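You operate a simulated robot arm through the tools that you are given. There is no shell and no other tool. Be economical: measure what you need, move in short steps, check, and stop when the job is done.

You are at the controls of a simulated two-armed robot. One attempt, no reset.

Task
Move the large mould to the cooling rest; warm the small one to about 60 C on the warming plate.
Fine: carry each with both hands; prove it with the thermometer, put that back; leave the warming plate on to hold the heat. Set down upright: thermometer.
Where things are to end (x, y in the base frame): small mould within 40 mm of [480, 110].

It is judged by the outcome, as a careful person would: the job done as asked, and still so three seconds after it is handed in. It fails if anything else is knocked over, pushed out of place, dropped, spilled or broken.

Robot
Two 7-joint arms with two-finger parallel grippers on one trunk, on a base that drives. Base frame: it is fixed to the floor where the robot stands at the start and does not move with it; the origin is under the middle of the robot, x ahead of it, y to its left, z up; the surface under the hand at the start is at about z = 860. Readings come in mm, rad, newtons and seconds.
The left shoulder is at the start at [81, 174, 1162], the right one opposite. With the tool pointing down near the work surface each hand reaches from about 300 to 720 mm from the robot's upright axis, wherever it stands, measured 20 degrees to its own side. Places, roughly: cooling rest [500, -400, 900]; heat knob [-2000, 500, 900]; top of the warming plate [500, 100, 900]; warming knob [400, -200, 900]; warming plate [500, 100, 900]. Payload 3.6 kg a hand.
Tool frame (each hand has its own): the origin (TCP) lies between the finger pads and is the grasp point; the fingertips stand 30 mm ahead of it; z points along the fingers, y is the line along which they close. The gripper opens to 110 mm. The fingers are 20 mm wide and 10 mm thick; the gripper's body (48 by 112 mm) begins 55 mm behind the TCP.
Orientation is told as [roll, pitch, yaw] about the base's x, y, z axes, in that order, counted from this pose: with the fingers straight down and closing along the base's y, the tool's x points along the base's -x, its y along +y and its z along -z.

Tools
- The arms move only by the tool step_arm. It takes "left_motion", "right_motion" or both (then of equal length, played together; a hand with none holds still); each is one flat list of numbers, 7 for each row, row after row: the shift along the tool's x, y, z in units of 50 mm (1.0 is 50 mm), then the turn, a rotation vector about the tool's x, y, z in units of 4 degrees (1.0 is 4 degrees), then the closure in counts, from 0 (fully open) to 255 (shut). In form: [tx, ty, tz, wx, wy, wz, claw, tx, ty, tz, wx, wy, wz, claw, ...]. A call has 1 to 8 rows; each row shifts and turns the commanded pose from where the row before left it, along the tool's axes as they then stand. A call with a number of a shift or a turn outside -1 to 1 is refused whole. Each row takes 0.2 s and may step no farther than 50 mm and 0.15 rad from the row before; otherwise, or with a gripper value out of range, the whole call is refused. A pose out of reach is approached as far as the arm can. The call stops where the force on the tool passes 40 N (or 10 N more than at its start, if that is more) or the arm is blocked; 0.2 s more then pass. Each finger travels about 153 mm/s and halts on what it meets, pressing with about 22 N; the grip force reading is that of the motor and also rises with nothing between the fingers. The clock runs only during rows and for 0.2 s after the last one: add rows that do not move to give the fingers time. It gives the time, the measured TCP pose, the force on the tool (base axes), the opening and the grip force at its end, in the units of the frame above (readings bear some noise), with the torque about the TCP (base axes, N m) and any sound that the robot's microphone picked up, and new pictures: "views" is both (left out), scene, wrist or none (wrist: the cameras of the hands that moved).
- Cameras (640 x 400 px; columns grow to the right, rows downward): "scene" is now at [180.5, -6.7, 1335.5]; the picture's right is [0.02, -1.00, 0.00], its down [-0.68, -0.01, -0.73] and it looks along [0.73, 0.01, -0.68] (base axes); focal length 214 px, centre (320, 200). "left" rides on the left gripper at [73, -17, -103] in its tool frame; the picture's right is [0.23, 0.97, 0.00], its down [-0.76, 0.18, -0.62] and it looks along [-0.61, 0.14, 0.78] (tool axes); focal length 222 px, centre (320, 200). "right" rides on the right gripper at [72, 17, -103] in its tool frame; the picture's right is [-0.23, 0.97, 0.00], its down [-0.76, -0.18, -0.62] and it looks along [-0.61, -0.14, 0.78] (tool axes); focal length 222 px, centre (320, 200). There is no depth. A picture from a camera that has moved, and an enlarged one, comes with that camera's place and axes in the base frame and with its lens. The place of the scene camera against the robot may be out by one fixed shift of up to 25 mm in any direction.
- slide_trunk(by): slides the trunk up (or, below 0, down) by that many mm; the arms and the scene camera ride with it, the base frame stays. It gives what a move gives, with no picture.
- drive_base(legs): drives the robot by 1 to 6 legs, each [ahead, left, turn to the left] in mm, mm and rad, along the robot's own axes; the way and the turn of a leg run together, so that a leg with both is an arc; at most 1500 mm and 3.142 rad a leg. The arms and the cameras ride along, it lands a little off, and it stops where it bumps. It gives what a move gives, and a new picture of the scene camera.
- aim_head(pan, tilt): turns the head with the scene camera to pan (to the left, within 1.501 rad either way) and tilt (down, from -0.506 to 1.204), counted from straight ahead of the robot. It gives what a move gives, and a new picture of the scene camera.
- close_up(camera, box): a new picture of the part [left, top, right, bottom] of that camera's present view, enlarged. The clock stands still meanwhile.
- job_done(): hands the job in; it is judged then, once.

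Go step by step. Nothing tells you exact positions but the pictures and the camera data: compare them with the known pose of the tool, close in by small moves and look again before you grip or let go. The budget is 120 turns and 260 pictures, counting those below and the enlarged ones. Unless the task says otherwise, let go and move clear before handing in, and close with one line.

The tools are called after ">>>" as name(argument=value, ...) on one line, values as JSON. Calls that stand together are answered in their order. step_arm: Moves the arms, as the interface text tells. Its arguments: {"type":"object","properties":{"left_motion":{"type":"array"},"right_motion":{"type":"array"},"views":{"type":"string","enum":["both","scene","wrist","none"]}},"required":[]} The other tools are called the same way: slide_trunk (by) slides the trunk up or down; drive_base (legs) drives the base; aim_head (pan, tilt) turns the head that bears the scene camera; close_up (camera, box) takes an enlarged picture of a part of a camera's view; job_done () hands the job in.

At the start:

```text
clock: 0.0
left_tcp_pos: [423.0, 208.7, 1181.3]
left_tool_rot: [-0.001, -0.001, 0.001]
left_ft_force: [-0.6, -0.5, -0.2]
left_torque: [0.03, -0.02, 0.02]
left_gripper_width: 110.0
left_gripper_force: 0.1
right_tcp_pos: [451.4, -156.9, 1178.8]
right_tool_rot: [0.0, 0.004, -0.001]
right_ft_force: [0.0, -0.3, 0.0]
right_torque: [0.0, -0.03, 0.01]
right_gripper_width: 109.9
right_gripper_force: 0.0
trunk travel left (down, up): [-279.0, 484.0]
robot x, y, heading: [-1.5, 1.4, -0.001]
head pan, tilt: [0.016, 0.752]
```

scene: 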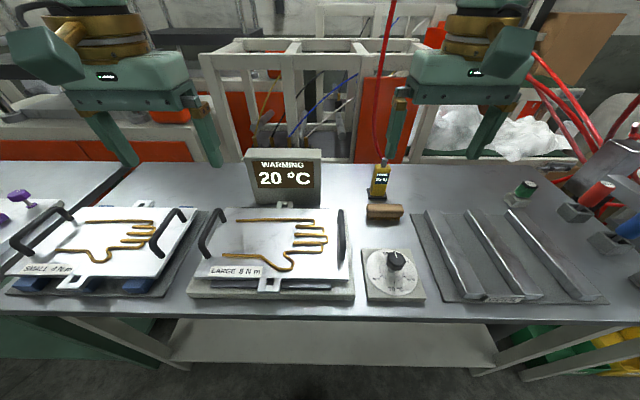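
right: 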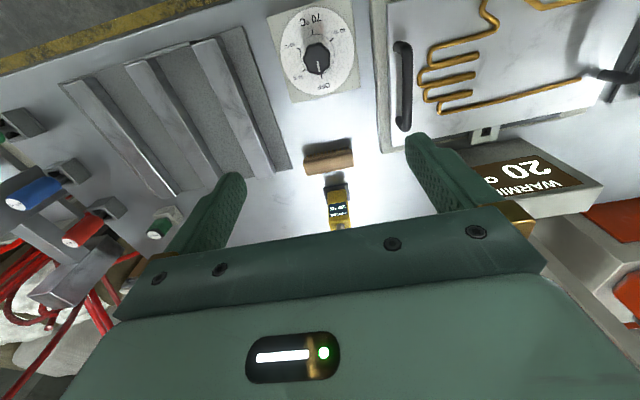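
left: 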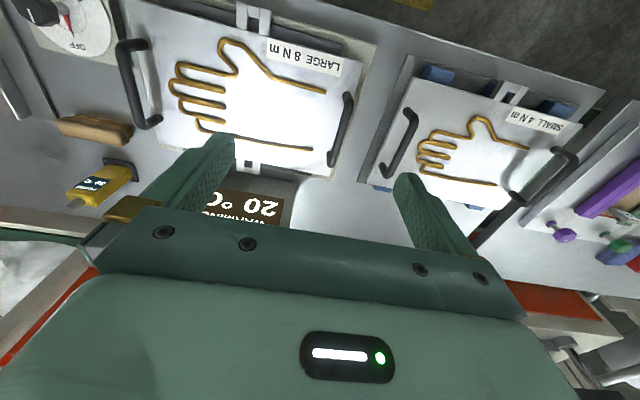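

I see the large mould on the warming plate (centre), the small mould on the left rack, the cooling rest on the right, the knob and thermometer between. I'll look closer at the details first.

>>> close_up(camera="scene", box=[180, 140, 440, 310])

>>> close_up(camera="scene", box=[0, 170, 220, 310])

>>> close_up(camera="scene", box=[350, 150, 440, 310])

>>> close_up(camera="right", box=[240, 0, 400, 240])

```text
2.35 times, centred on (310, 225) of scene
camera zoom: at [180.5, -6.7, 1335.5], right [0.02, -1.0, 0.0], down [-0.68, -0.01, -0.73], along [0.73, 0.01, -0.68], focal length 505 px, centre (344, 141)
```

zoom: 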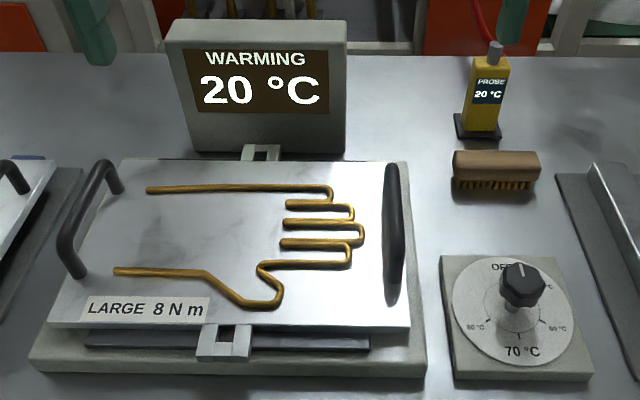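

```text
2.86 times, centred on (110, 240) of scene
camera zoom: at [180.5, -6.7, 1335.5], right [0.02, -1.0, 0.0], down [-0.68, -0.01, -0.73], along [0.73, 0.01, -0.68], focal length 613 px, centre (920, 86)
```

zoom: 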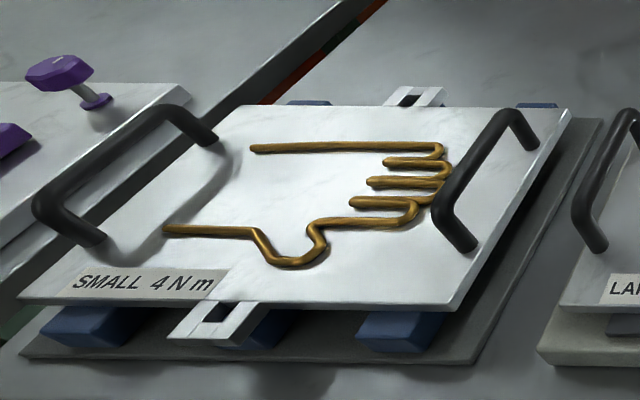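

```text
2.50 times, centred on (395, 230) of scene
camera zoom: at [180.5, -6.7, 1335.5], right [0.02, -1.0, 0.0], down [-0.68, -0.01, -0.73], along [0.73, 0.01, -0.68], focal length 536 px, centre (132, 125)
```

zoom: 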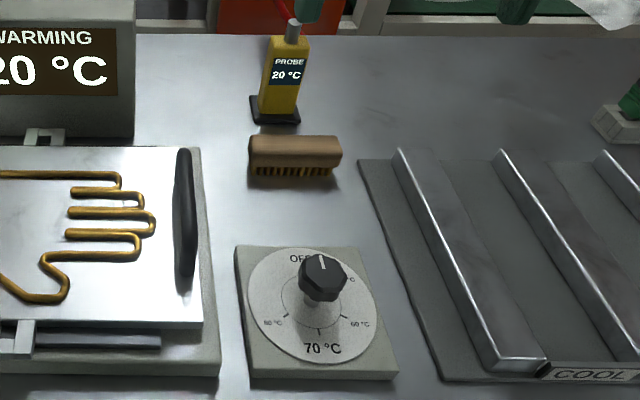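

```text
1.67 times, centred on (320, 120) of right
camera zoom: at [379.8, -141.3, 1283.1], right [0.23, 0.97, 0.0], down [0.76, -0.18, 0.62], along [0.61, -0.14, -0.78], focal length 370 px, centre (320, 333)
```

zoom: 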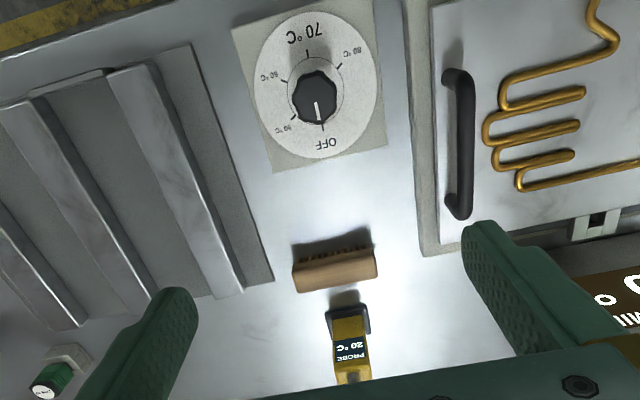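

The large mould's handles are about (472, 254, 945) and (474, -44, 945). I'll bring both hands above them, partly closed, and look again.

>>> step_arm(left_motion=[-0.192, 0.18, 0.604, 0, 0, 0, 100, -0.192, 0.18, 0.604, 0, 0, 0, 100, -0.192, 0.18, 0.604, 0, 0, 0, 100, -0.192, 0.18, 0.604, 0, 0, 0, 100, -0.192, 0.18, 0.604, 0, 0, 0, 100], right_motion=[-0.095, 0.452, 0.596, 0, 0, 0, 100, -0.095, 0.452, 0.596, 0, 0, 0, 100, -0.095, 0.452, 0.596, 0, 0, 0, 100, -0.095, 0.452, 0.596, 0, 0, 0, 100, -0.095, 0.452, 0.596, 0, 0, 0, 100], views="both")

```text
clock: 1.2
left_tcp_pos: [472.8, 255.8, 1029.2]
left_tool_rot: [-0.001, 0.0, 0.002]
left_ft_force: [-0.1, -0.2, 0.8]
left_torque: [0.01, -0.01, -0.01]
left_gripper_width: 66.7
left_gripper_force: 0.1
right_tcp_pos: [477.7, -44.8, 1030.0]
right_tool_rot: [-0.002, 0.0, 0.0]
right_ft_force: [-0.6, -0.1, 0.7]
right_torque: [-0.03, 0.02, 0.02]
right_gripper_width: 66.8
right_gripper_force: 0.1
trunk travel left (down, up): [-279.0, 484.0]
robot x, y, heading: [-3.2, 0.3, 0.003]
head pan, tilt: [0.016, 0.752]
camera scene: at [181.8, -5.5, 1335.3], right [0.02, -1.0, 0.0], down [-0.68, -0.01, -0.73], along [0.73, 0.01, -0.68], focal length 214 px, centre (320, 200)
camera right: at [404.7, -27.6, 1133.2], right [0.23, 0.97, 0.0], down [0.76, -0.18, 0.62], along [0.61, -0.14, -0.78], focal length 222 px, centre (320, 200)
camera left: at [400.7, 239.9, 1132.9], right [-0.23, 0.97, 0.0], down [0.76, 0.18, 0.62], along [0.61, 0.14, -0.78], focal length 222 px, centre (320, 200)
```

scene: 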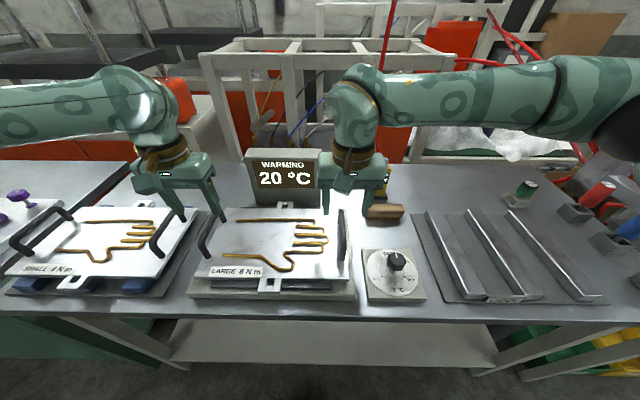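
right: 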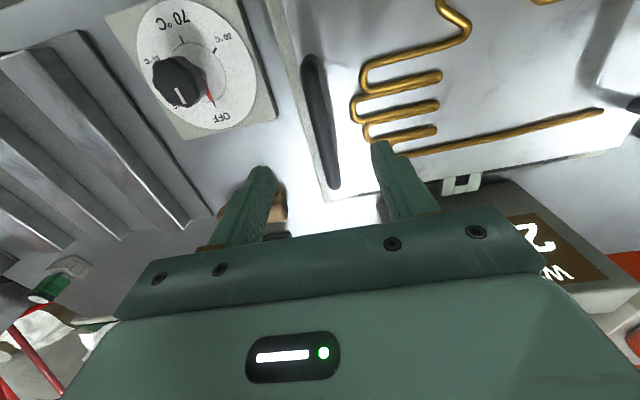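
left: 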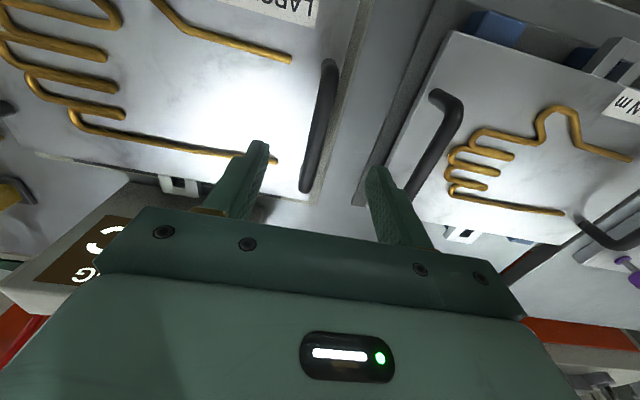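

Both bars lie nicely under the hands (y≈256 and -42, x mid ≈480). I'll go lower and check the height.

>>> step_arm(left_motion=[-0.07, 0, 0.45, 0, 0, 0, 100, -0.07, 0, 0.45, 0, 0, 0, 100], right_motion=[-0.02, 0.02, 0.45, 0, 0, 0, 100, -0.02, 0.02, 0.45, 0, 0, 0, 100], views="both")

```text
clock: 1.8
left_tcp_pos: [479.6, 254.8, 985.0]
left_tool_rot: [0.0, 0.0, 0.001]
left_ft_force: [0.3, 0.4, 0.0]
left_torque: [0.02, 0.03, -0.01]
left_gripper_width: 66.7
left_gripper_force: 0.0
right_tcp_pos: [476.6, -42.3, 984.6]
right_tool_rot: [0.001, -0.001, 0.0]
right_ft_force: [-0.7, -0.2, 0.8]
right_torque: [0.0, -0.02, 0.02]
right_gripper_width: 66.7
right_gripper_force: 0.2
trunk travel left (down, up): [-279.0, 484.0]
robot x, y, heading: [0.7, -1.6, -0.002]
head pan, tilt: [0.016, 0.752]
camera scene: at [180.8, -6.7, 1335.4], right [0.02, -1.0, 0.0], down [-0.68, -0.01, -0.73], along [0.73, 0.01, -0.68], focal length 214 px, centre (320, 200)
camera right: at [404.7, -25.8, 1088.3], right [0.23, 0.97, 0.0], down [0.76, -0.18, 0.62], along [0.61, -0.14, -0.78], focal length 222 px, centre (320, 200)
camera left: at [406.7, 237.9, 1088.7], right [-0.23, 0.97, 0.0], down [0.76, 0.18, 0.62], along [0.61, 0.14, -0.78], focal length 222 px, centre (320, 200)
```

scene: 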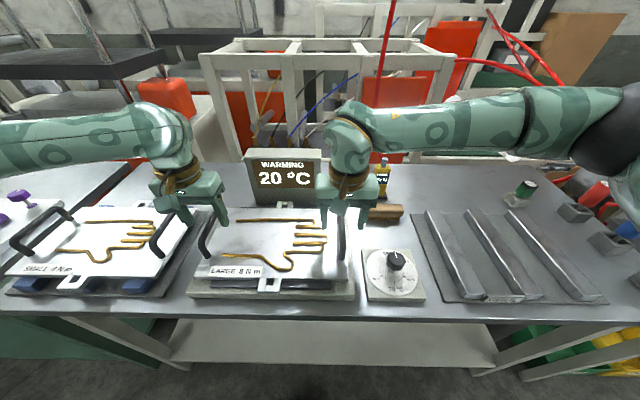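
right: 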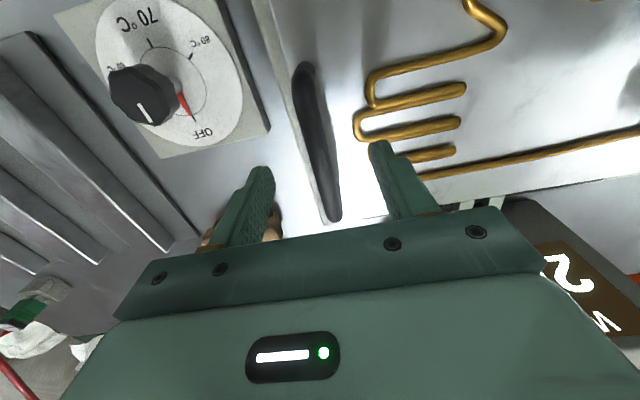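
left: 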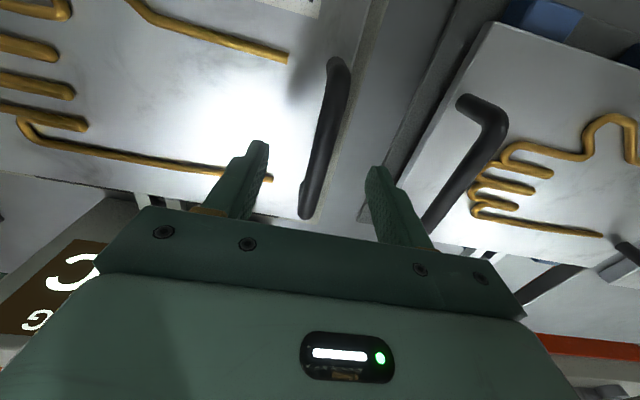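

The bars are at z≈949. I descend to TCP z≈950 and close.

>>> step_arm(left_motion=[0, 0.02, 0.34, 0, 0, 0, 100, 0, 0.02, 0.34, 0, 0, 0, 100], right_motion=[-0.02, 0.0, 0.34, 0, 0, 0, 100, -0.02, 0.0, 0.34, 0, 0, 0, 100], views="wrist")

```text
clock: 2.4
left_tcp_pos: [480.7, 256.3, 950.0]
left_tool_rot: [-0.003, -0.001, 0.001]
left_ft_force: [0.8, -0.1, -0.2]
left_torque: [0.03, -0.01, 0.02]
left_gripper_width: 66.8
left_gripper_force: 0.1
right_tcp_pos: [479.9, -42.1, 949.9]
right_tool_rot: [-0.001, 0.002, 0.0]
right_ft_force: [-0.7, 0.2, -0.2]
right_torque: [0.01, 0.0, 0.0]
right_gripper_width: 66.7
right_gripper_force: 0.1
trunk travel left (down, up): [-279.0, 484.0]
robot x, y, heading: [2.2, 0.9, 0.003]
head pan, tilt: [0.016, 0.752]
camera right: at [406.1, -25.9, 1054.0], right [0.23, 0.97, 0.0], down [0.76, -0.18, 0.62], along [0.61, -0.14, -0.78], focal length 222 px, centre (320, 200)
camera left: at [406.5, 239.5, 1054.4], right [-0.23, 0.97, 0.0], down [0.76, 0.18, 0.62], along [0.61, 0.14, -0.78], focal length 222 px, centre (320, 200)
```

right: 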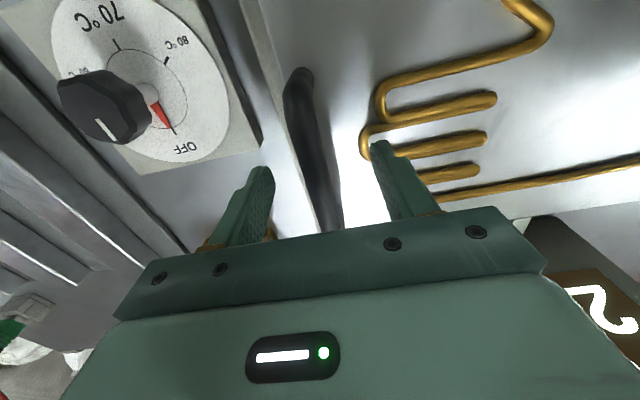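
left: 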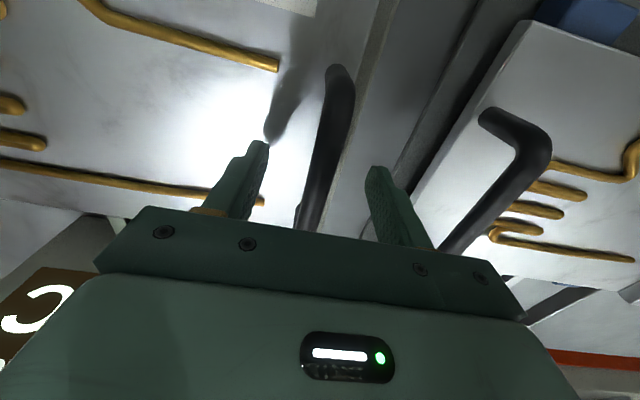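

The fingers straddle the bars. Closing both grippers.

>>> step_arm(left_motion=[0, 0, 0, 0, 0, 0, 255, 0, 0, 0, 0, 0, 0, 255, 0, 0, 0, 0, 0, 0, 255], right_motion=[0, 0, 0, 0, 0, 0, 255, 0, 0, 0, 0, 0, 0, 255, 0, 0, 0, 0, 0, 0, 255], views="wrist")

```text
clock: 3.2
left_tcp_pos: [478.8, 254.7, 950.9]
left_tool_rot: [-0.004, 0.0, 0.001]
left_ft_force: [-2.1, -27.1, 0.4]
left_torque: [0.04, -0.15, 0.04]
left_gripper_width: 13.9
left_gripper_force: 22.3
right_tcp_pos: [477.5, -41.8, 950.1]
right_tool_rot: [0.001, 0.001, 0.003]
right_ft_force: [0.7, 26.6, 0.0]
right_torque: [-0.09, -0.24, -0.12]
right_gripper_width: 13.9
right_gripper_force: 22.3
trunk travel left (down, up): [-279.0, 484.0]
robot x, y, heading: [1.6, -2.2, -0.003]
head pan, tilt: [0.016, 0.752]
camera right: at [405.6, -25.4, 1054.2], right [0.22, 0.97, 0.0], down [0.76, -0.18, 0.62], along [0.61, -0.14, -0.78], focal length 222 px, centre (320, 200)
camera left: at [406.0, 238.1, 1054.8], right [-0.23, 0.97, 0.0], down [0.76, 0.18, 0.62], along [0.61, 0.14, -0.78], focal length 222 px, centre (320, 200)
```

right: 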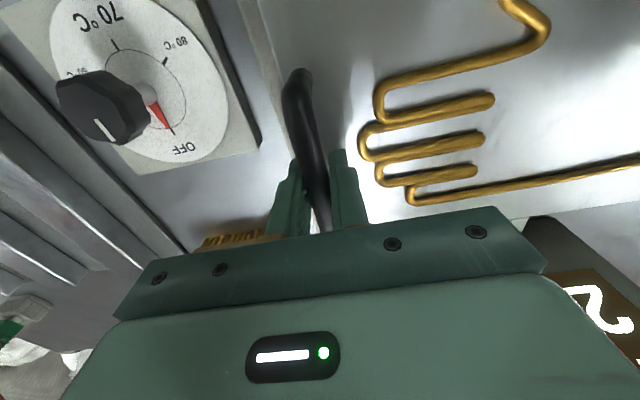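
left: 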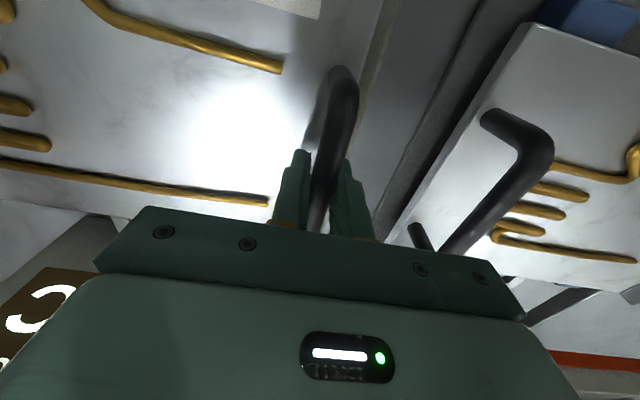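

Both bars are gripped, with a 27 N inward tension between the hands. I'll relieve that by moving the hands slightly toward each other.

>>> step_arm(left_motion=[0, -0.03, 0, 0, 0, 0, 255, 0, 0, 0, 0, 0, 0, 255], right_motion=[0, 0.03, 0, 0, 0, 0, 255, 0, 0, 0, 0, 0, 0, 255], views="none")

```text
clock: 3.8
left_tcp_pos: [478.2, 253.2, 951.5]
left_tool_rot: [0.001, 0.0, 0.002]
left_ft_force: [-2.9, -22.1, -0.4]
left_torque: [0.1, 0.34, -0.01]
left_gripper_width: 13.8
left_gripper_force: 22.5
right_tcp_pos: [478.5, -42.0, 950.7]
right_tool_rot: [0.0, 0.001, 0.001]
right_ft_force: [-1.6, 18.3, -0.4]
right_torque: [0.0, 0.0, 0.07]
right_gripper_width: 14.0
right_gripper_force: 22.0
trunk travel left (down, up): [-279.0, 484.0]
robot x, y, heading: [0.1, 4.2, -0.0]
head pan, tilt: [0.016, 0.752]
```

>>> step_arm(left_motion=[0, -0.05, 0, 0, 0, 0, 255, 0, -0.05, 0, 0, 0, 0, 255, 0, 0, 0, 0, 0, 0, 255], right_motion=[0, 0.05, 0, 0, 0, 0, 255, 0, 0.05, 0, 0, 0, 0, 255, 0, 0, 0, 0, 0, 0, 255], views="none")

```text
clock: 4.5
left_tcp_pos: [479.0, 256.5, 949.5]
left_tool_rot: [0.01, -0.003, 0.005]
left_ft_force: [-2.4, 1.0, 2.3]
left_torque: [0.01, -0.28, -0.08]
left_gripper_width: 13.9
left_gripper_force: 22.1
right_tcp_pos: [479.4, -40.9, 950.5]
right_tool_rot: [-0.008, 0.003, -0.009]
right_ft_force: [-0.2, -3.3, 1.9]
right_torque: [0.0, -0.1, 0.49]
right_gripper_width: 13.9
right_gripper_force: 22.4
trunk travel left (down, up): [-279.0, 484.0]
robot x, y, heading: [1.1, 1.0, -0.002]
head pan, tilt: [0.016, 0.752]
stopped in row 3 (right hand): the force on the tool passed its limit at 42 N (the readings are from after the stop); the commanded pose is now the measured one
```

The tension is gone now. Lifting slowly together.

>>> step_arm(left_motion=[0, 0, -0.2, 0, 0, 0, 255, 0, 0, -0.2, 0, 0, 0, 255, 0, 0, 0, 0, 0, 0, 255], right_motion=[0, 0, -0.2, 0, 0, 0, 255, 0, 0, -0.2, 0, 0, 0, 255, 0, 0, 0, 0, 0, 0, 255], views="scene")

```text
clock: 5.3
left_tcp_pos: [481.4, 255.8, 967.9]
left_tool_rot: [0.011, 0.0, 0.006]
left_ft_force: [0.5, 9.5, -10.6]
left_torque: [-0.01, 0.23, -0.1]
left_gripper_width: 13.9
left_gripper_force: 22.1
right_tcp_pos: [481.0, -40.8, 969.0]
right_tool_rot: [-0.009, 0.005, -0.011]
right_ft_force: [-1.0, -9.9, -9.3]
right_torque: [0.09, -0.23, 0.41]
right_gripper_width: 13.8
right_gripper_force: 22.2
trunk travel left (down, up): [-279.0, 484.0]
robot x, y, heading: [4.3, 0.6, 0.0]
head pan, tilt: [0.016, 0.752]
camera scene: at [182.6, -6.2, 1335.0], right [0.02, -1.0, 0.0], down [-0.68, -0.01, -0.73], along [0.73, 0.01, -0.68], focal length 214 px, centre (320, 200)
```

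scene: 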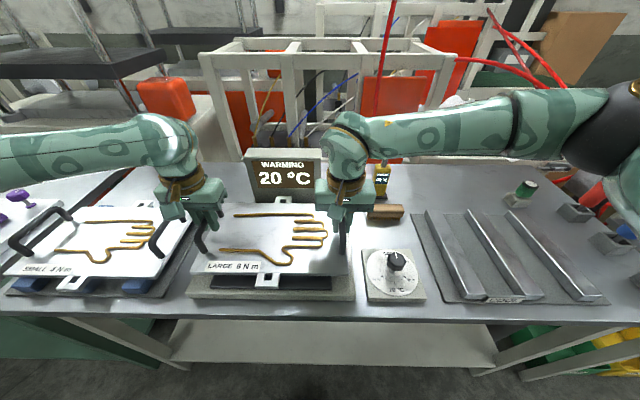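

It lifts cleanly, about 10 N each. Lifting further for clearance over the knob.

>>> step_arm(left_motion=[0, 0, -0.5, 0, 0, 0, 255, 0, 0, -0.5, 0, 0, 0, 255, 0, 0, -0.5, 0, 0, 0, 255, 0, 0, -0.5, 0, 0, 0, 255, 0, 0, 0, 0, 0, 0, 255], right_motion=[0, 0, -0.5, 0, 0, 0, 255, 0, 0, -0.5, 0, 0, 0, 255, 0, 0, -0.5, 0, 0, 0, 255, 0, 0, -0.5, 0, 0, 0, 255, 0, 0, 0, 0, 0, 0, 255], views="scene")

>>> aim_head(pan=-0.5, tilt=0.75)

```text
clock: 6.5
left_tcp_pos: [481.0, 255.8, 1068.4]
left_tool_rot: [0.013, 0.0, 0.008]
left_ft_force: [1.5, 14.9, -9.6]
left_torque: [-0.05, 0.34, 0.14]
left_gripper_width: 14.0
left_gripper_force: 21.7
right_tcp_pos: [482.4, -38.9, 1068.0]
right_tool_rot: [-0.011, 0.007, -0.011]
right_ft_force: [-1.3, -13.9, -10.6]
right_torque: [0.06, -0.32, 0.43]
right_gripper_width: 14.1
right_gripper_force: 22.1
trunk travel left (down, up): [-279.0, 484.0]
robot x, y, heading: [-3.0, 1.2, -0.0]
head pan, tilt: [0.016, 0.752]
camera scene: at [182.8, -6.2, 1335.0], right [0.02, -1.0, 0.0], down [-0.68, -0.01, -0.73], along [0.73, 0.01, -0.68], focal length 214 px, centre (320, 200)
```

scene: 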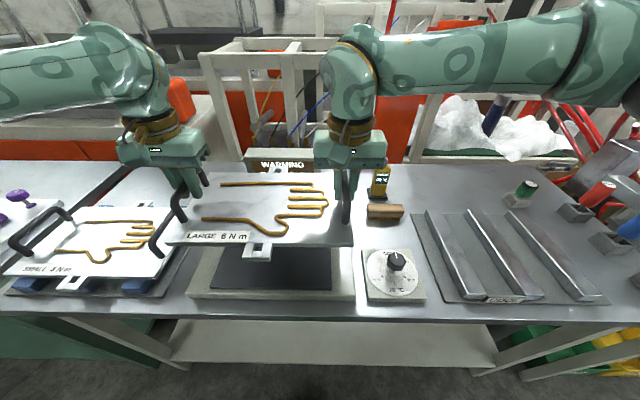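

```text
clock: 7.5
left_tcp_pos: [482.3, 256.2, 1069.1]
left_tool_rot: [0.011, -0.001, 0.006]
left_ft_force: [2.4, 26.1, -9.8]
left_torque: [-0.09, -0.03, 0.19]
left_gripper_width: 14.1
left_gripper_force: 22.0
right_tcp_pos: [483.1, -39.9, 1067.3]
right_tool_rot: [-0.01, 0.005, -0.01]
right_ft_force: [-2.4, -25.4, -10.0]
right_torque: [0.08, 0.03, 0.44]
right_gripper_width: 14.1
right_gripper_force: 21.8
trunk travel left (down, up): [-279.0, 484.0]
robot x, y, heading: [-0.1, -2.4, -0.007]
head pan, tilt: [-0.499, 0.75]
camera scene: at [172.2, -47.2, 1335.3], right [-0.48, -0.88, 0.0], down [-0.6, 0.33, -0.73], along [0.64, -0.35, -0.68], focal length 214 px, centre (320, 200)
```

scene: 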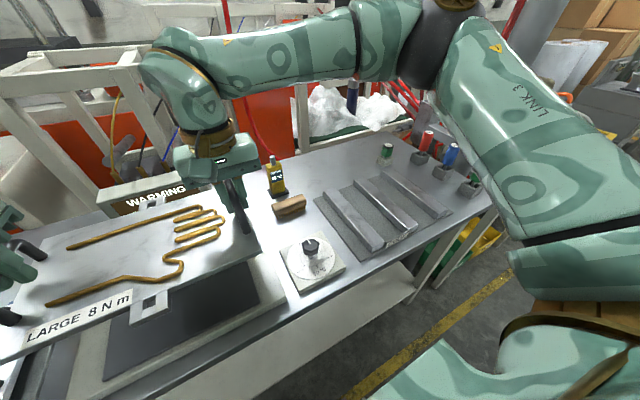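

The squeeze has built up to 25 N, so I'll ease the hands outward a little before driving sideways.

>>> step_arm(left_motion=[0, 0.04, 0, 0, 0, 0, 255, 0, 0, 0, 0, 0, 0, 255], right_motion=[0, -0.04, 0, 0, 0, 0, 255, 0, 0, 0, 0, 0, 0, 255], views="none")

>>> close_up(camera="scene", box=[260, 130, 500, 290])

```text
clock: 8.1
left_tcp_pos: [480.3, 255.9, 1068.4]
left_tool_rot: [0.009, 0.0, 0.003]
left_ft_force: [1.9, 1.5, -9.8]
left_torque: [-0.04, -0.51, 0.17]
left_gripper_width: 13.7
left_gripper_force: 21.8
right_tcp_pos: [481.6, -40.5, 1067.9]
right_tool_rot: [-0.006, 0.005, -0.007]
right_ft_force: [-2.8, -1.9, -9.6]
right_torque: [-0.04, 0.54, 0.47]
right_gripper_width: 13.7
right_gripper_force: 22.3
trunk travel left (down, up): [-279.0, 484.0]
robot x, y, heading: [-4.8, 3.0, -0.0]
head pan, tilt: [-0.499, 0.75]
```

```text
2.50 times, centred on (380, 210) of scene
camera zoom: at [172.2, -47.3, 1335.3], right [-0.48, -0.88, 0.0], down [-0.6, 0.33, -0.73], along [0.64, -0.35, -0.68], focal length 536 px, centre (170, 175)
```

zoom: 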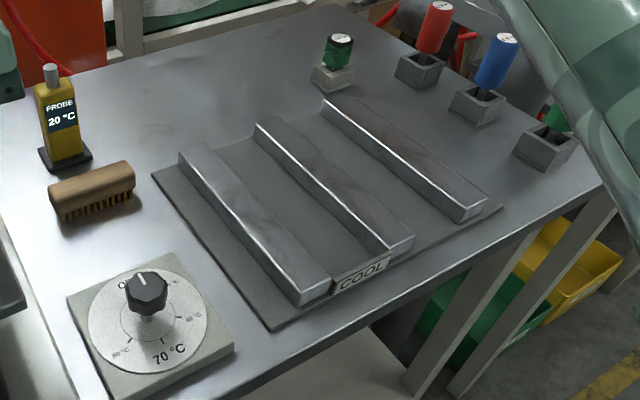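

The rest's centre is about (487, -418) and the mould's is (481, 108). I'll drive right in stages, holding the mould at z≈1068.

>>> drive_base(legs=[[0, -300, 0]])

```text
clock: 10.1
left_tcp_pos: [480.0, -40.5, 1070.0]
left_tool_rot: [0.006, 0.0, 0.009]
left_ft_force: [1.5, -36.7, -9.9]
left_torque: [0.19, 0.23, 0.12]
left_gripper_width: 13.8
left_gripper_force: 21.7
right_tcp_pos: [482.3, -338.7, 1067.8]
right_tool_rot: [-0.006, 0.006, -0.006]
right_ft_force: [-2.4, 36.0, -9.5]
right_torque: [-0.16, -0.16, 0.46]
right_gripper_width: 14.1
right_gripper_force: 21.8
trunk travel left (down, up): [-279.0, 484.0]
robot x, y, heading: [-3.9, -297.2, 0.002]
head pan, tilt: [-0.499, 0.75]
camera scene: at [172.6, -345.7, 1335.3], right [-0.48, -0.88, 0.0], down [-0.6, 0.33, -0.73], along [0.64, -0.35, -0.68], focal length 214 px, centre (320, 200)
```

scene: 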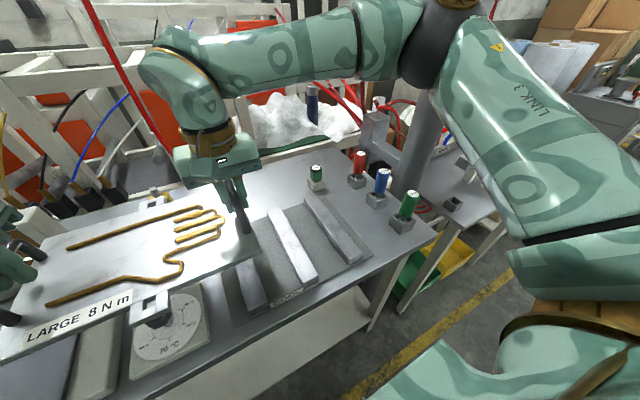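

I'll check what the grey post by the elbow is before driving further.

>>> close_up(camera="scene", box=[340, 0, 640, 240])

>>> aim_head(pan=-1.1, tilt=0.5)

```text
1.67 times, centred on (490, 120) of scene
camera zoom: at [172.6, -345.7, 1335.3], right [-0.48, -0.88, 0.0], down [-0.6, 0.33, -0.73], along [0.64, -0.35, -0.68], focal length 358 px, centre (37, 333)
```

zoom: 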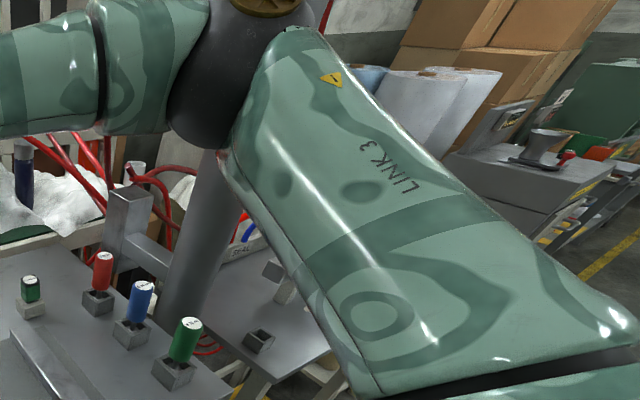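

```text
clock: 11.1
left_tcp_pos: [479.6, -41.8, 1067.9]
left_tool_rot: [0.008, 0.002, 0.009]
left_ft_force: [1.1, -4.7, -10.1]
left_torque: [0.03, -0.06, 0.12]
left_gripper_width: 14.1
left_gripper_force: 22.0
right_tcp_pos: [482.3, -336.8, 1068.4]
right_tool_rot: [-0.006, 0.005, -0.006]
right_ft_force: [-1.6, 4.1, -9.7]
right_torque: [-0.02, 0.03, 0.46]
right_gripper_width: 14.1
right_gripper_force: 21.9
trunk travel left (down, up): [-279.0, 484.0]
robot x, y, heading: [-3.6, -297.2, 0.0]
head pan, tilt: [-1.1, 0.499]
camera scene: at [141.3, -386.3, 1357.4], right [-0.89, -0.46, 0.0], down [-0.22, 0.43, -0.88], along [0.4, -0.78, -0.48], focal length 214 px, centre (320, 200)
```

scene: 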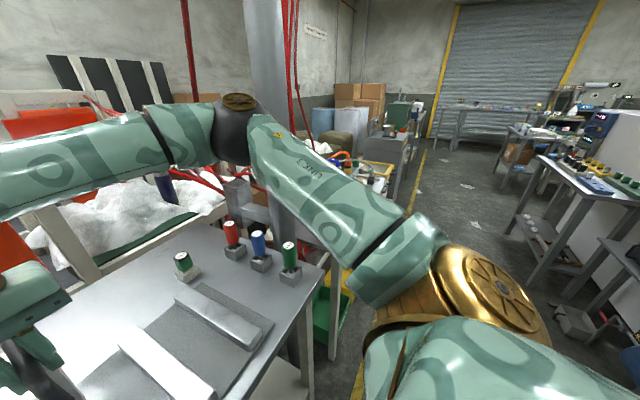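

There's a column behind the bench's right end. I'll drive a modest 110 mm and use the parallax to judge its clearance from the elbow.

>>> drive_base(legs=[[0, -110, 0]])

```text
clock: 12.3
left_tcp_pos: [480.8, -151.8, 1069.9]
left_tool_rot: [0.006, 0.0, 0.007]
left_ft_force: [2.4, -7.4, -10.0]
left_torque: [0.09, -0.02, 0.13]
left_gripper_width: 13.9
left_gripper_force: 21.8
right_tcp_pos: [481.9, -448.7, 1067.7]
right_tool_rot: [-0.008, 0.006, -0.006]
right_ft_force: [-2.3, 6.9, -9.8]
right_torque: [0.03, -0.03, 0.55]
right_gripper_width: 13.9
right_gripper_force: 22.0
trunk travel left (down, up): [-279.0, 484.0]
robot x, y, heading: [-0.0, -407.2, -0.003]
head pan, tilt: [-1.1, 0.499]
camera scene: at [141.3, -497.7, 1357.3], right [-0.89, -0.45, 0.0], down [-0.22, 0.43, -0.88], along [0.4, -0.78, -0.48], focal length 214 px, centre (320, 200)
```

scene: 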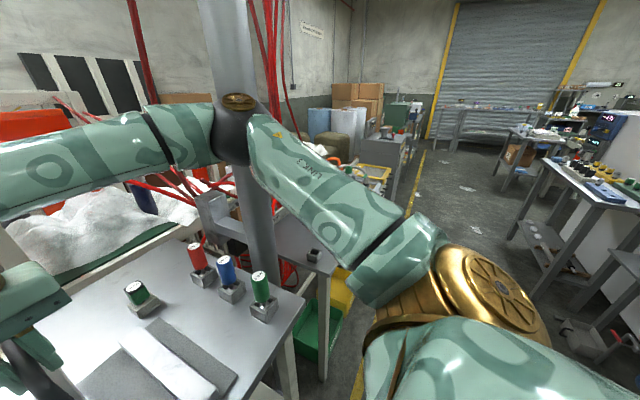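

The column stands near (500, -840), uncomfortably close to the right elbow. I'll back the base off 140 mm first, then finish the sideways run, and reach forward with the arms.

>>> drive_base(legs=[[-140, 0, 0]])

>>> drive_base(legs=[[0, -112, 0]])

```text
clock: 13.7
left_tcp_pos: [336.5, -153.2, 1068.3]
left_tool_rot: [0.006, 0.0, 0.007]
left_ft_force: [0.9, -1.6, -10.3]
left_torque: [-0.02, -0.05, 0.09]
left_gripper_width: 13.7
left_gripper_force: 21.8
right_tcp_pos: [338.5, -446.8, 1068.3]
right_tool_rot: [-0.006, 0.004, -0.006]
right_ft_force: [-2.0, 1.7, -9.9]
right_torque: [-0.01, 0.02, 0.42]
right_gripper_width: 14.0
right_gripper_force: 21.7
trunk travel left (down, up): [-279.0, 484.0]
robot x, y, heading: [-142.6, -407.7, -0.005]
head pan, tilt: [-1.1, 0.499]
camera scene: at [-2.2, -496.6, 1357.5], right [-0.89, -0.45, 0.0], down [-0.22, 0.43, -0.88], along [0.4, -0.78, -0.48], focal length 214 px, centre (320, 200)
```

scene: 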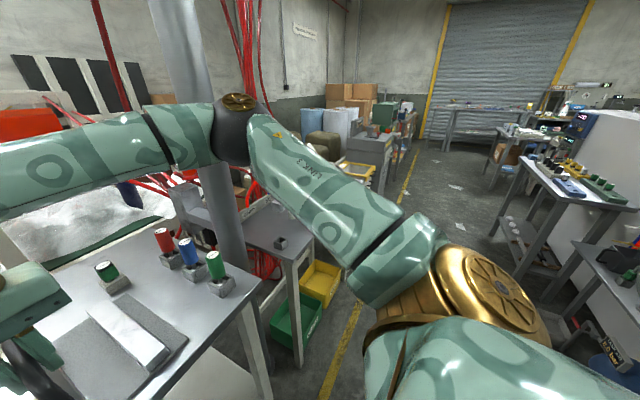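

```text
clock: 14.8
left_tcp_pos: [337.9, -264.0, 1068.2]
left_tool_rot: [0.007, 0.001, 0.008]
left_ft_force: [2.2, -2.2, -9.7]
left_torque: [0.06, 0.0, 0.12]
left_gripper_width: 13.8
left_gripper_force: 22.1
right_tcp_pos: [340.3, -559.3, 1067.1]
right_tool_rot: [-0.006, 0.004, -0.003]
right_ft_force: [-2.6, 1.3, -9.0]
right_torque: [0.05, -0.02, 0.53]
right_gripper_width: 13.7
right_gripper_force: 21.5
trunk travel left (down, up): [-279.0, 484.0]
robot x, y, heading: [-144.1, -519.6, -0.0]
head pan, tilt: [-1.1, 0.499]
camera scene: at [-0.8, -608.8, 1357.3], right [-0.89, -0.46, 0.0], down [-0.22, 0.43, -0.88], along [0.4, -0.78, -0.48], focal length 214 px, centre (320, 200)
```

scene: 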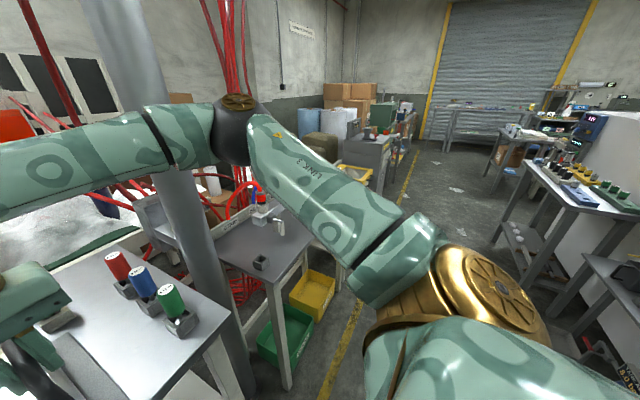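

Now I aim the head at the rest to align before reaching forward.

>>> aim_head(pan=0.0, tilt=0.6)

```text
clock: 16.2
left_tcp_pos: [337.9, -263.3, 1068.6]
left_tool_rot: [0.008, -0.001, 0.009]
left_ft_force: [1.2, -2.6, -9.3]
left_torque: [0.01, -0.05, 0.09]
left_gripper_width: 13.9
left_gripper_force: 22.0
right_tcp_pos: [340.2, -558.2, 1067.9]
right_tool_rot: [-0.009, 0.005, -0.005]
right_ft_force: [-1.3, 1.8, -8.7]
right_torque: [0.01, 0.06, 0.45]
right_gripper_width: 13.8
right_gripper_force: 21.7
trunk travel left (down, up): [-279.0, 484.0]
robot x, y, heading: [-139.5, -519.9, 0.004]
head pan, tilt: [0.0, 0.6]
camera scene: at [46.1, -526.5, 1348.2], right [0.0, -1.0, 0.0], down [-0.57, 0.0, -0.82], along [0.82, 0.0, -0.57], focal length 214 px, centre (320, 200)
```

scene: 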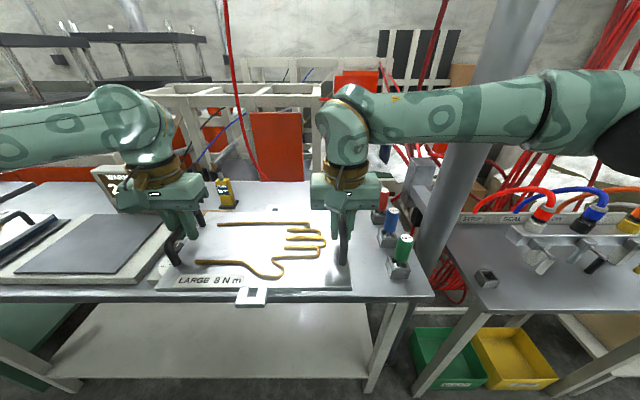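

The mould centre is at y≈-411 and the bottles to its right are clear of the hand. Reaching forward ~147 mm.

>>> step_arm(left_motion=[-0.42, -0.015, 0, 0, 0, 0, 255, -0.42, -0.015, 0, 0, 0, 0, 255, -0.42, -0.015, 0, 0, 0, 0, 255, -0.42, -0.015, 0, 0, 0, 0, 255, -0.42, -0.015, 0, 0, 0, 0, 255, -0.42, -0.015, 0, 0, 0, 0, 255, -0.42, -0.015, 0, 0, 0, 0, 255, 0, 0, 0, 0, 0, 0, 255], right_motion=[-0.42, -0.015, 0, 0, 0, 0, 255, -0.42, -0.015, 0, 0, 0, 0, 255, -0.42, -0.015, 0, 0, 0, 0, 255, -0.42, -0.015, 0, 0, 0, 0, 255, -0.42, -0.015, 0, 0, 0, 0, 255, -0.42, -0.015, 0, 0, 0, 0, 255, -0.42, -0.015, 0, 0, 0, 0, 255, 0, 0, 0, 0, 0, 0, 255], views="both")

```text
clock: 18.1
left_tcp_pos: [485.3, -273.3, 1066.0]
left_tool_rot: [0.001, 0.005, 0.0]
left_ft_force: [-3.3, -1.3, -10.1]
left_torque: [-0.02, -0.34, -0.44]
left_gripper_width: 14.8
left_gripper_force: 22.2
right_tcp_pos: [470.8, -567.0, 1064.6]
right_tool_rot: [-0.005, 0.01, 0.0]
right_ft_force: [3.4, 1.0, -9.4]
right_torque: [0.01, 0.38, -0.46]
right_gripper_width: 14.5
right_gripper_force: 22.0
right hand out of reach, approached as far as the arm can: row 7
trunk travel left (down, up): [-279.0, 484.0]
robot x, y, heading: [-139.6, -520.5, 0.001]
head pan, tilt: [0.0, 0.6]
stopped in row 8 (right hand): the force on the tool passed its limit at 41 N (the readings are from after the stop); the commanded pose is now the measured one
camera scene: at [47.0, -526.6, 1348.0], right [0.0, -1.0, 0.0], down [-0.57, 0.0, -0.82], along [0.82, 0.0, -0.57], focal length 214 px, centre (320, 200)
camera right: at [399.2, -551.1, 1169.7], right [0.23, 0.97, -0.01], down [0.77, -0.17, 0.62], along [0.6, -0.15, -0.79], focal length 222 px, centre (320, 200)
camera left: at [412.8, -289.4, 1171.2], right [-0.23, 0.97, 0.0], down [0.77, 0.18, 0.62], along [0.6, 0.14, -0.79], focal length 222 px, centre (320, 200)
```

scene: 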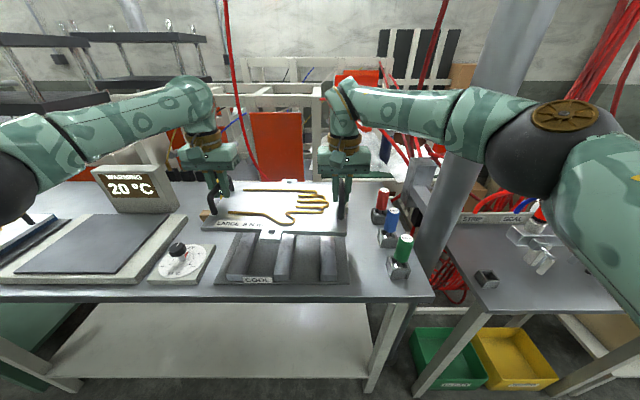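
right: 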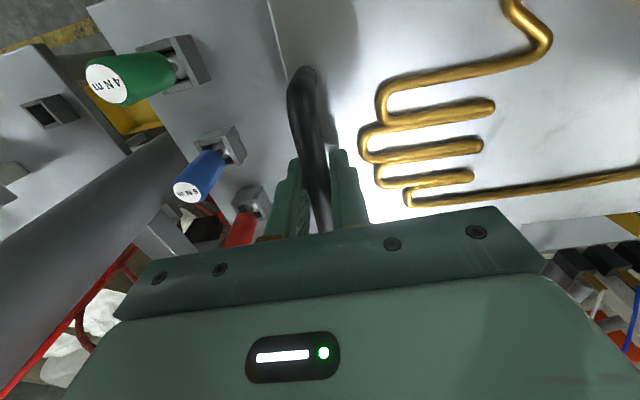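
left: 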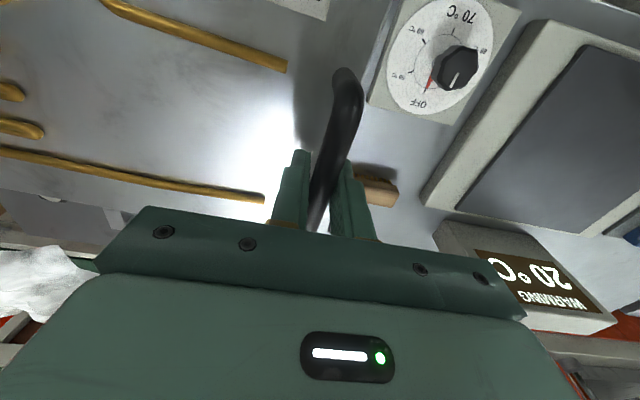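

The right arm is at its reach limit and the mould is slightly yawed. I'll drive forward 30 mm, then straighten the mould over the rest.

>>> drive_base(legs=[[30, 0, 0]])

```text
clock: 18.9
left_tcp_pos: [504.7, -272.4, 1076.2]
left_tool_rot: [-0.001, -0.007, 0.0]
left_ft_force: [-4.8, -1.6, -7.3]
left_torque: [0.0, 0.43, -0.55]
left_gripper_width: 14.5
left_gripper_force: 22.0
right_tcp_pos: [490.1, -567.5, 1075.2]
right_tool_rot: [-0.002, -0.003, 0.001]
right_ft_force: [2.3, 3.7, -8.3]
right_torque: [0.0, -0.44, -0.5]
right_gripper_width: 14.5
right_gripper_force: 21.7
trunk travel left (down, up): [-279.0, 484.0]
robot x, y, heading: [-112.3, -518.3, 0.003]
head pan, tilt: [0.0, 0.6]
camera scene: at [67.7, -525.6, 1349.7], right [0.0, -1.0, 0.0], down [-0.56, 0.0, -0.83], along [0.83, 0.0, -0.56], focal length 214 px, centre (320, 200)
```

scene: 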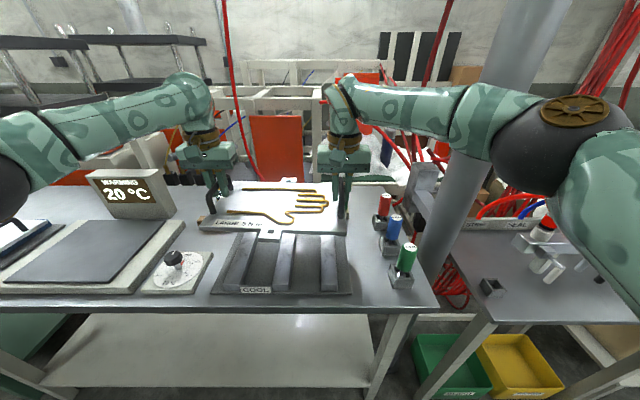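

The hands rose 10 mm and the camera tilted slightly after the drive; I'll check whether that settles.

>>> step_arm(left_motion=[0, 0, 0, 0, 0, 0, 255, 0, 0, 0, 0, 0, 0, 255], right_motion=[0, 0, 0, 0, 0, 0, 255, 0, 0, 0, 0, 0, 0, 255], views="scene")

```text
clock: 19.5
left_tcp_pos: [510.7, -271.2, 1071.5]
left_tool_rot: [-0.001, -0.002, 0.001]
left_ft_force: [-3.7, -2.7, -9.8]
left_torque: [0.03, 0.2, -0.52]
left_gripper_width: 14.7
left_gripper_force: 22.1
right_tcp_pos: [495.7, -566.4, 1070.2]
right_tool_rot: [-0.003, 0.001, 0.004]
right_ft_force: [3.4, 1.4, -8.5]
right_torque: [-0.01, -0.19, -0.46]
right_gripper_width: 14.3
right_gripper_force: 21.6
trunk travel left (down, up): [-279.0, 484.0]
robot x, y, heading: [-114.8, -516.1, 0.003]
head pan, tilt: [0.0, 0.6]
camera scene: at [75.1, -526.0, 1348.4], right [0.0, -1.0, 0.0], down [-0.57, 0.0, -0.82], along [0.82, 0.0, -0.57], focal length 214 px, centre (320, 200)
```

scene: 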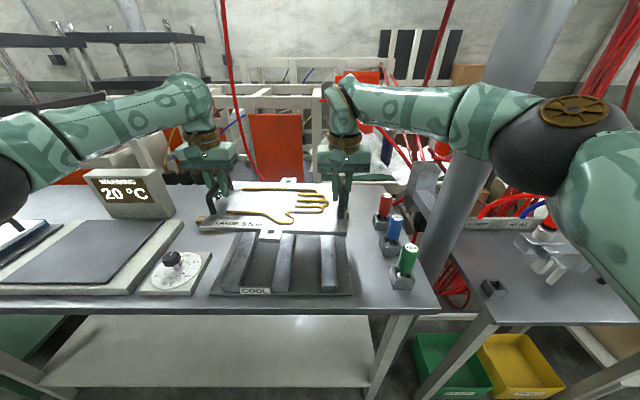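

It settles. Now straighten (left back 26, right back 11, both right 6) while lowering to about z 990.

>>> step_arm(left_motion=[0.13, -0.03, 0.4, 0, 0, 0, 255, 0.13, -0.03, 0.4, 0, 0, 0, 255, 0.13, -0.03, 0.4, 0, 0, 0, 255, 0.13, -0.03, 0.4, 0, 0, 0, 255, 0, 0, 0, 0, 0, 0, 255], right_motion=[0.055, -0.03, 0.4, 0, 0, 0, 255, 0.055, -0.03, 0.4, 0, 0, 0, 255, 0.055, -0.03, 0.4, 0, 0, 0, 255, 0.055, -0.03, 0.4, 0, 0, 0, 255, 0, 0, 0, 0, 0, 0, 255], views="both")

```text
clock: 20.7
left_tcp_pos: [485.9, -278.7, 990.9]
left_tool_rot: [-0.002, -0.003, 0.001]
left_ft_force: [-0.4, 5.5, -9.7]
left_torque: [-0.03, -0.12, 0.05]
left_gripper_width: 13.9
left_gripper_force: 21.6
right_tcp_pos: [484.7, -574.0, 990.4]
right_tool_rot: [-0.003, 0.002, 0.002]
right_ft_force: [-0.4, -5.9, -9.7]
right_torque: [0.0, 0.09, 0.0]
right_gripper_width: 13.7
right_gripper_force: 21.9
trunk travel left (down, up): [-279.0, 484.0]
robot x, y, heading: [-111.3, -519.3, 0.005]
head pan, tilt: [0.0, 0.6]
camera scene: at [75.8, -526.1, 1348.2], right [0.0, -1.0, 0.0], down [-0.57, 0.0, -0.82], along [0.82, 0.0, -0.57], focal length 214 px, centre (320, 200)
camera right: at [413.3, -555.8, 1093.7], right [0.23, 0.97, 0.0], down [0.76, -0.17, 0.62], along [0.6, -0.14, -0.78], focal length 222 px, centre (320, 200)
camera left: at [412.4, -293.6, 1095.4], right [-0.23, 0.97, 0.0], down [0.76, 0.18, 0.62], along [0.61, 0.14, -0.78], focal length 222 px, centre (320, 200)
```

scene: 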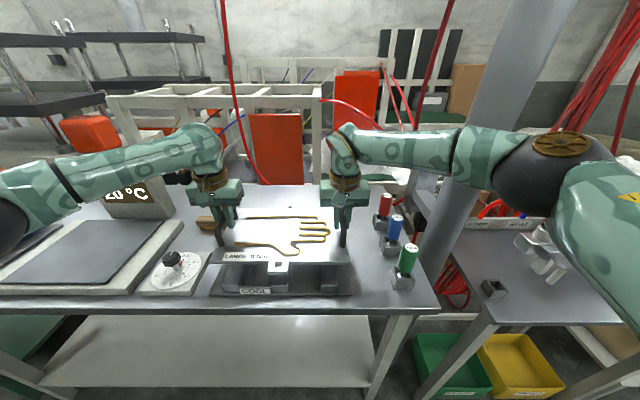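
right: 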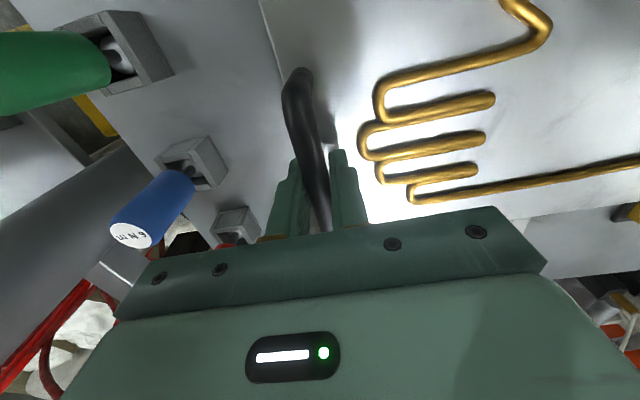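
left: 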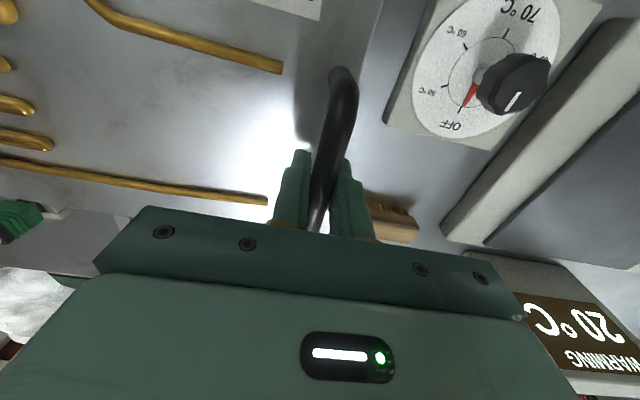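

The mould is level over the ribs. Lowering carefully until contact.

>>> step_arm(left_motion=[0, 0, 0.2, 0, 0, 0, 255, 0, 0, 0.2, 0, 0, 0, 255, 0, 0, 0.15, 0, 0, 0, 255, 0, 0, 0, 0, 0, 0, 255], right_motion=[0, 0, 0.2, 0, 0, 0, 255, 0, 0, 0.2, 0, 0, 0, 255, 0, 0, 0.15, 0, 0, 0, 255, 0, 0, 0, 0, 0, 0, 255], views="scene")

>>> close_up(camera="scene", box=[190, 190, 370, 310])

```text
clock: 21.7
left_tcp_pos: [485.9, -276.8, 963.6]
left_tool_rot: [-0.001, -0.001, 0.003]
left_ft_force: [0.3, 6.0, -9.6]
left_torque: [-0.01, -0.31, 0.18]
left_gripper_width: 13.8
left_gripper_force: 21.5
right_tcp_pos: [486.5, -573.2, 961.8]
right_tool_rot: [-0.004, 0.003, 0.002]
right_ft_force: [-0.7, -5.6, -9.5]
right_torque: [0.03, 0.33, 0.08]
right_gripper_width: 14.0
right_gripper_force: 21.9
trunk travel left (down, up): [-279.0, 484.0]
robot x, y, heading: [-115.8, -519.8, 0.005]
head pan, tilt: [0.0, 0.6]
camera scene: at [76.0, -526.0, 1348.2], right [0.0, -1.0, 0.0], down [-0.57, 0.0, -0.82], along [0.82, 0.0, -0.57], focal length 214 px, centre (320, 200)
```

scene: 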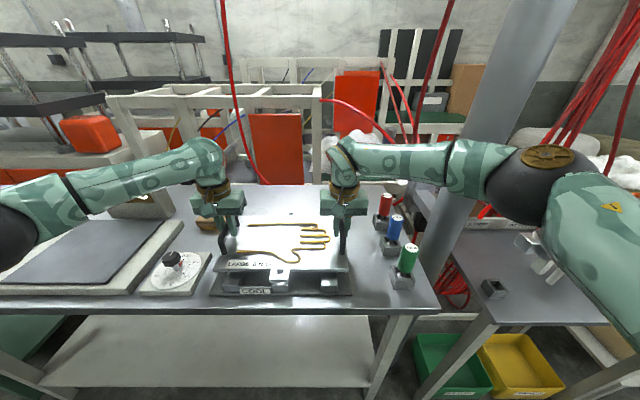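

```text
3.33 times, centred on (280, 250) of scene
camera zoom: at [76.0, -526.0, 1348.2], right [0.0, -1.0, 0.0], down [-0.57, 0.0, -0.82], along [0.82, 0.0, -0.57], focal length 715 px, centre (453, 33)
```

zoom: 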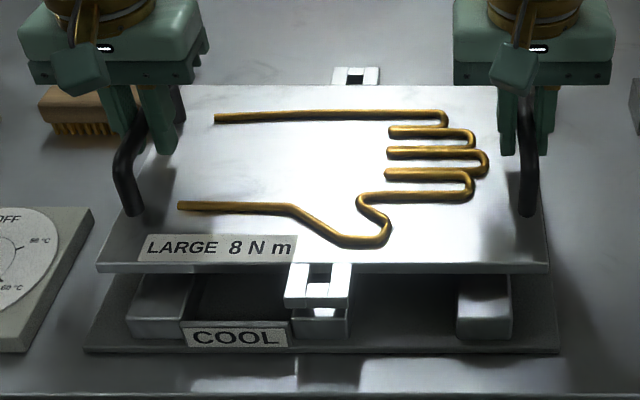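

Well centred on the ribs. Continuing down in small steps.

>>> step_arm(left_motion=[0, 0, 0.12, 0, 0, 0, 255, 0, 0, 0.12, 0, 0, 0, 255, 0, 0, 0, 0, 0, 0, 255], right_motion=[0, 0, 0.12, 0, 0, 0, 255, 0, 0, 0.12, 0, 0, 0, 255, 0, 0, 0, 0, 0, 0, 255], views="none")

>>> close_up(camera="scene", box=[190, 190, 370, 310])

```text
clock: 22.5
left_tcp_pos: [485.7, -276.6, 951.4]
left_tool_rot: [0.001, -0.002, 0.003]
left_ft_force: [1.0, 9.7, -8.8]
left_torque: [-0.02, 0.03, 0.11]
left_gripper_width: 13.8
left_gripper_force: 22.0
right_tcp_pos: [486.3, -573.0, 950.9]
right_tool_rot: [-0.003, 0.004, 0.0]
right_ft_force: [-1.0, -10.3, -10.5]
right_torque: [0.06, -0.02, 0.05]
right_gripper_width: 13.8
right_gripper_force: 22.3
trunk travel left (down, up): [-279.0, 484.0]
robot x, y, heading: [-112.7, -518.7, 0.003]
head pan, tilt: [0.0, 0.6]
```

```text
3.33 times, centred on (280, 250) of scene
camera zoom: at [76.1, -526.1, 1348.1], right [0.0, -1.0, 0.0], down [-0.57, 0.0, -0.82], along [0.82, 0.0, -0.57], focal length 715 px, centre (453, 33)
```

zoom: 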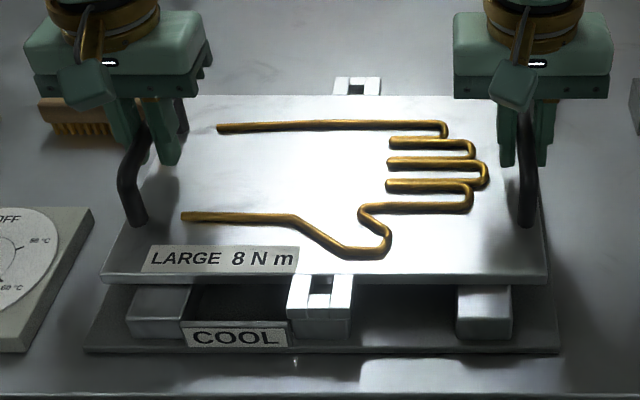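

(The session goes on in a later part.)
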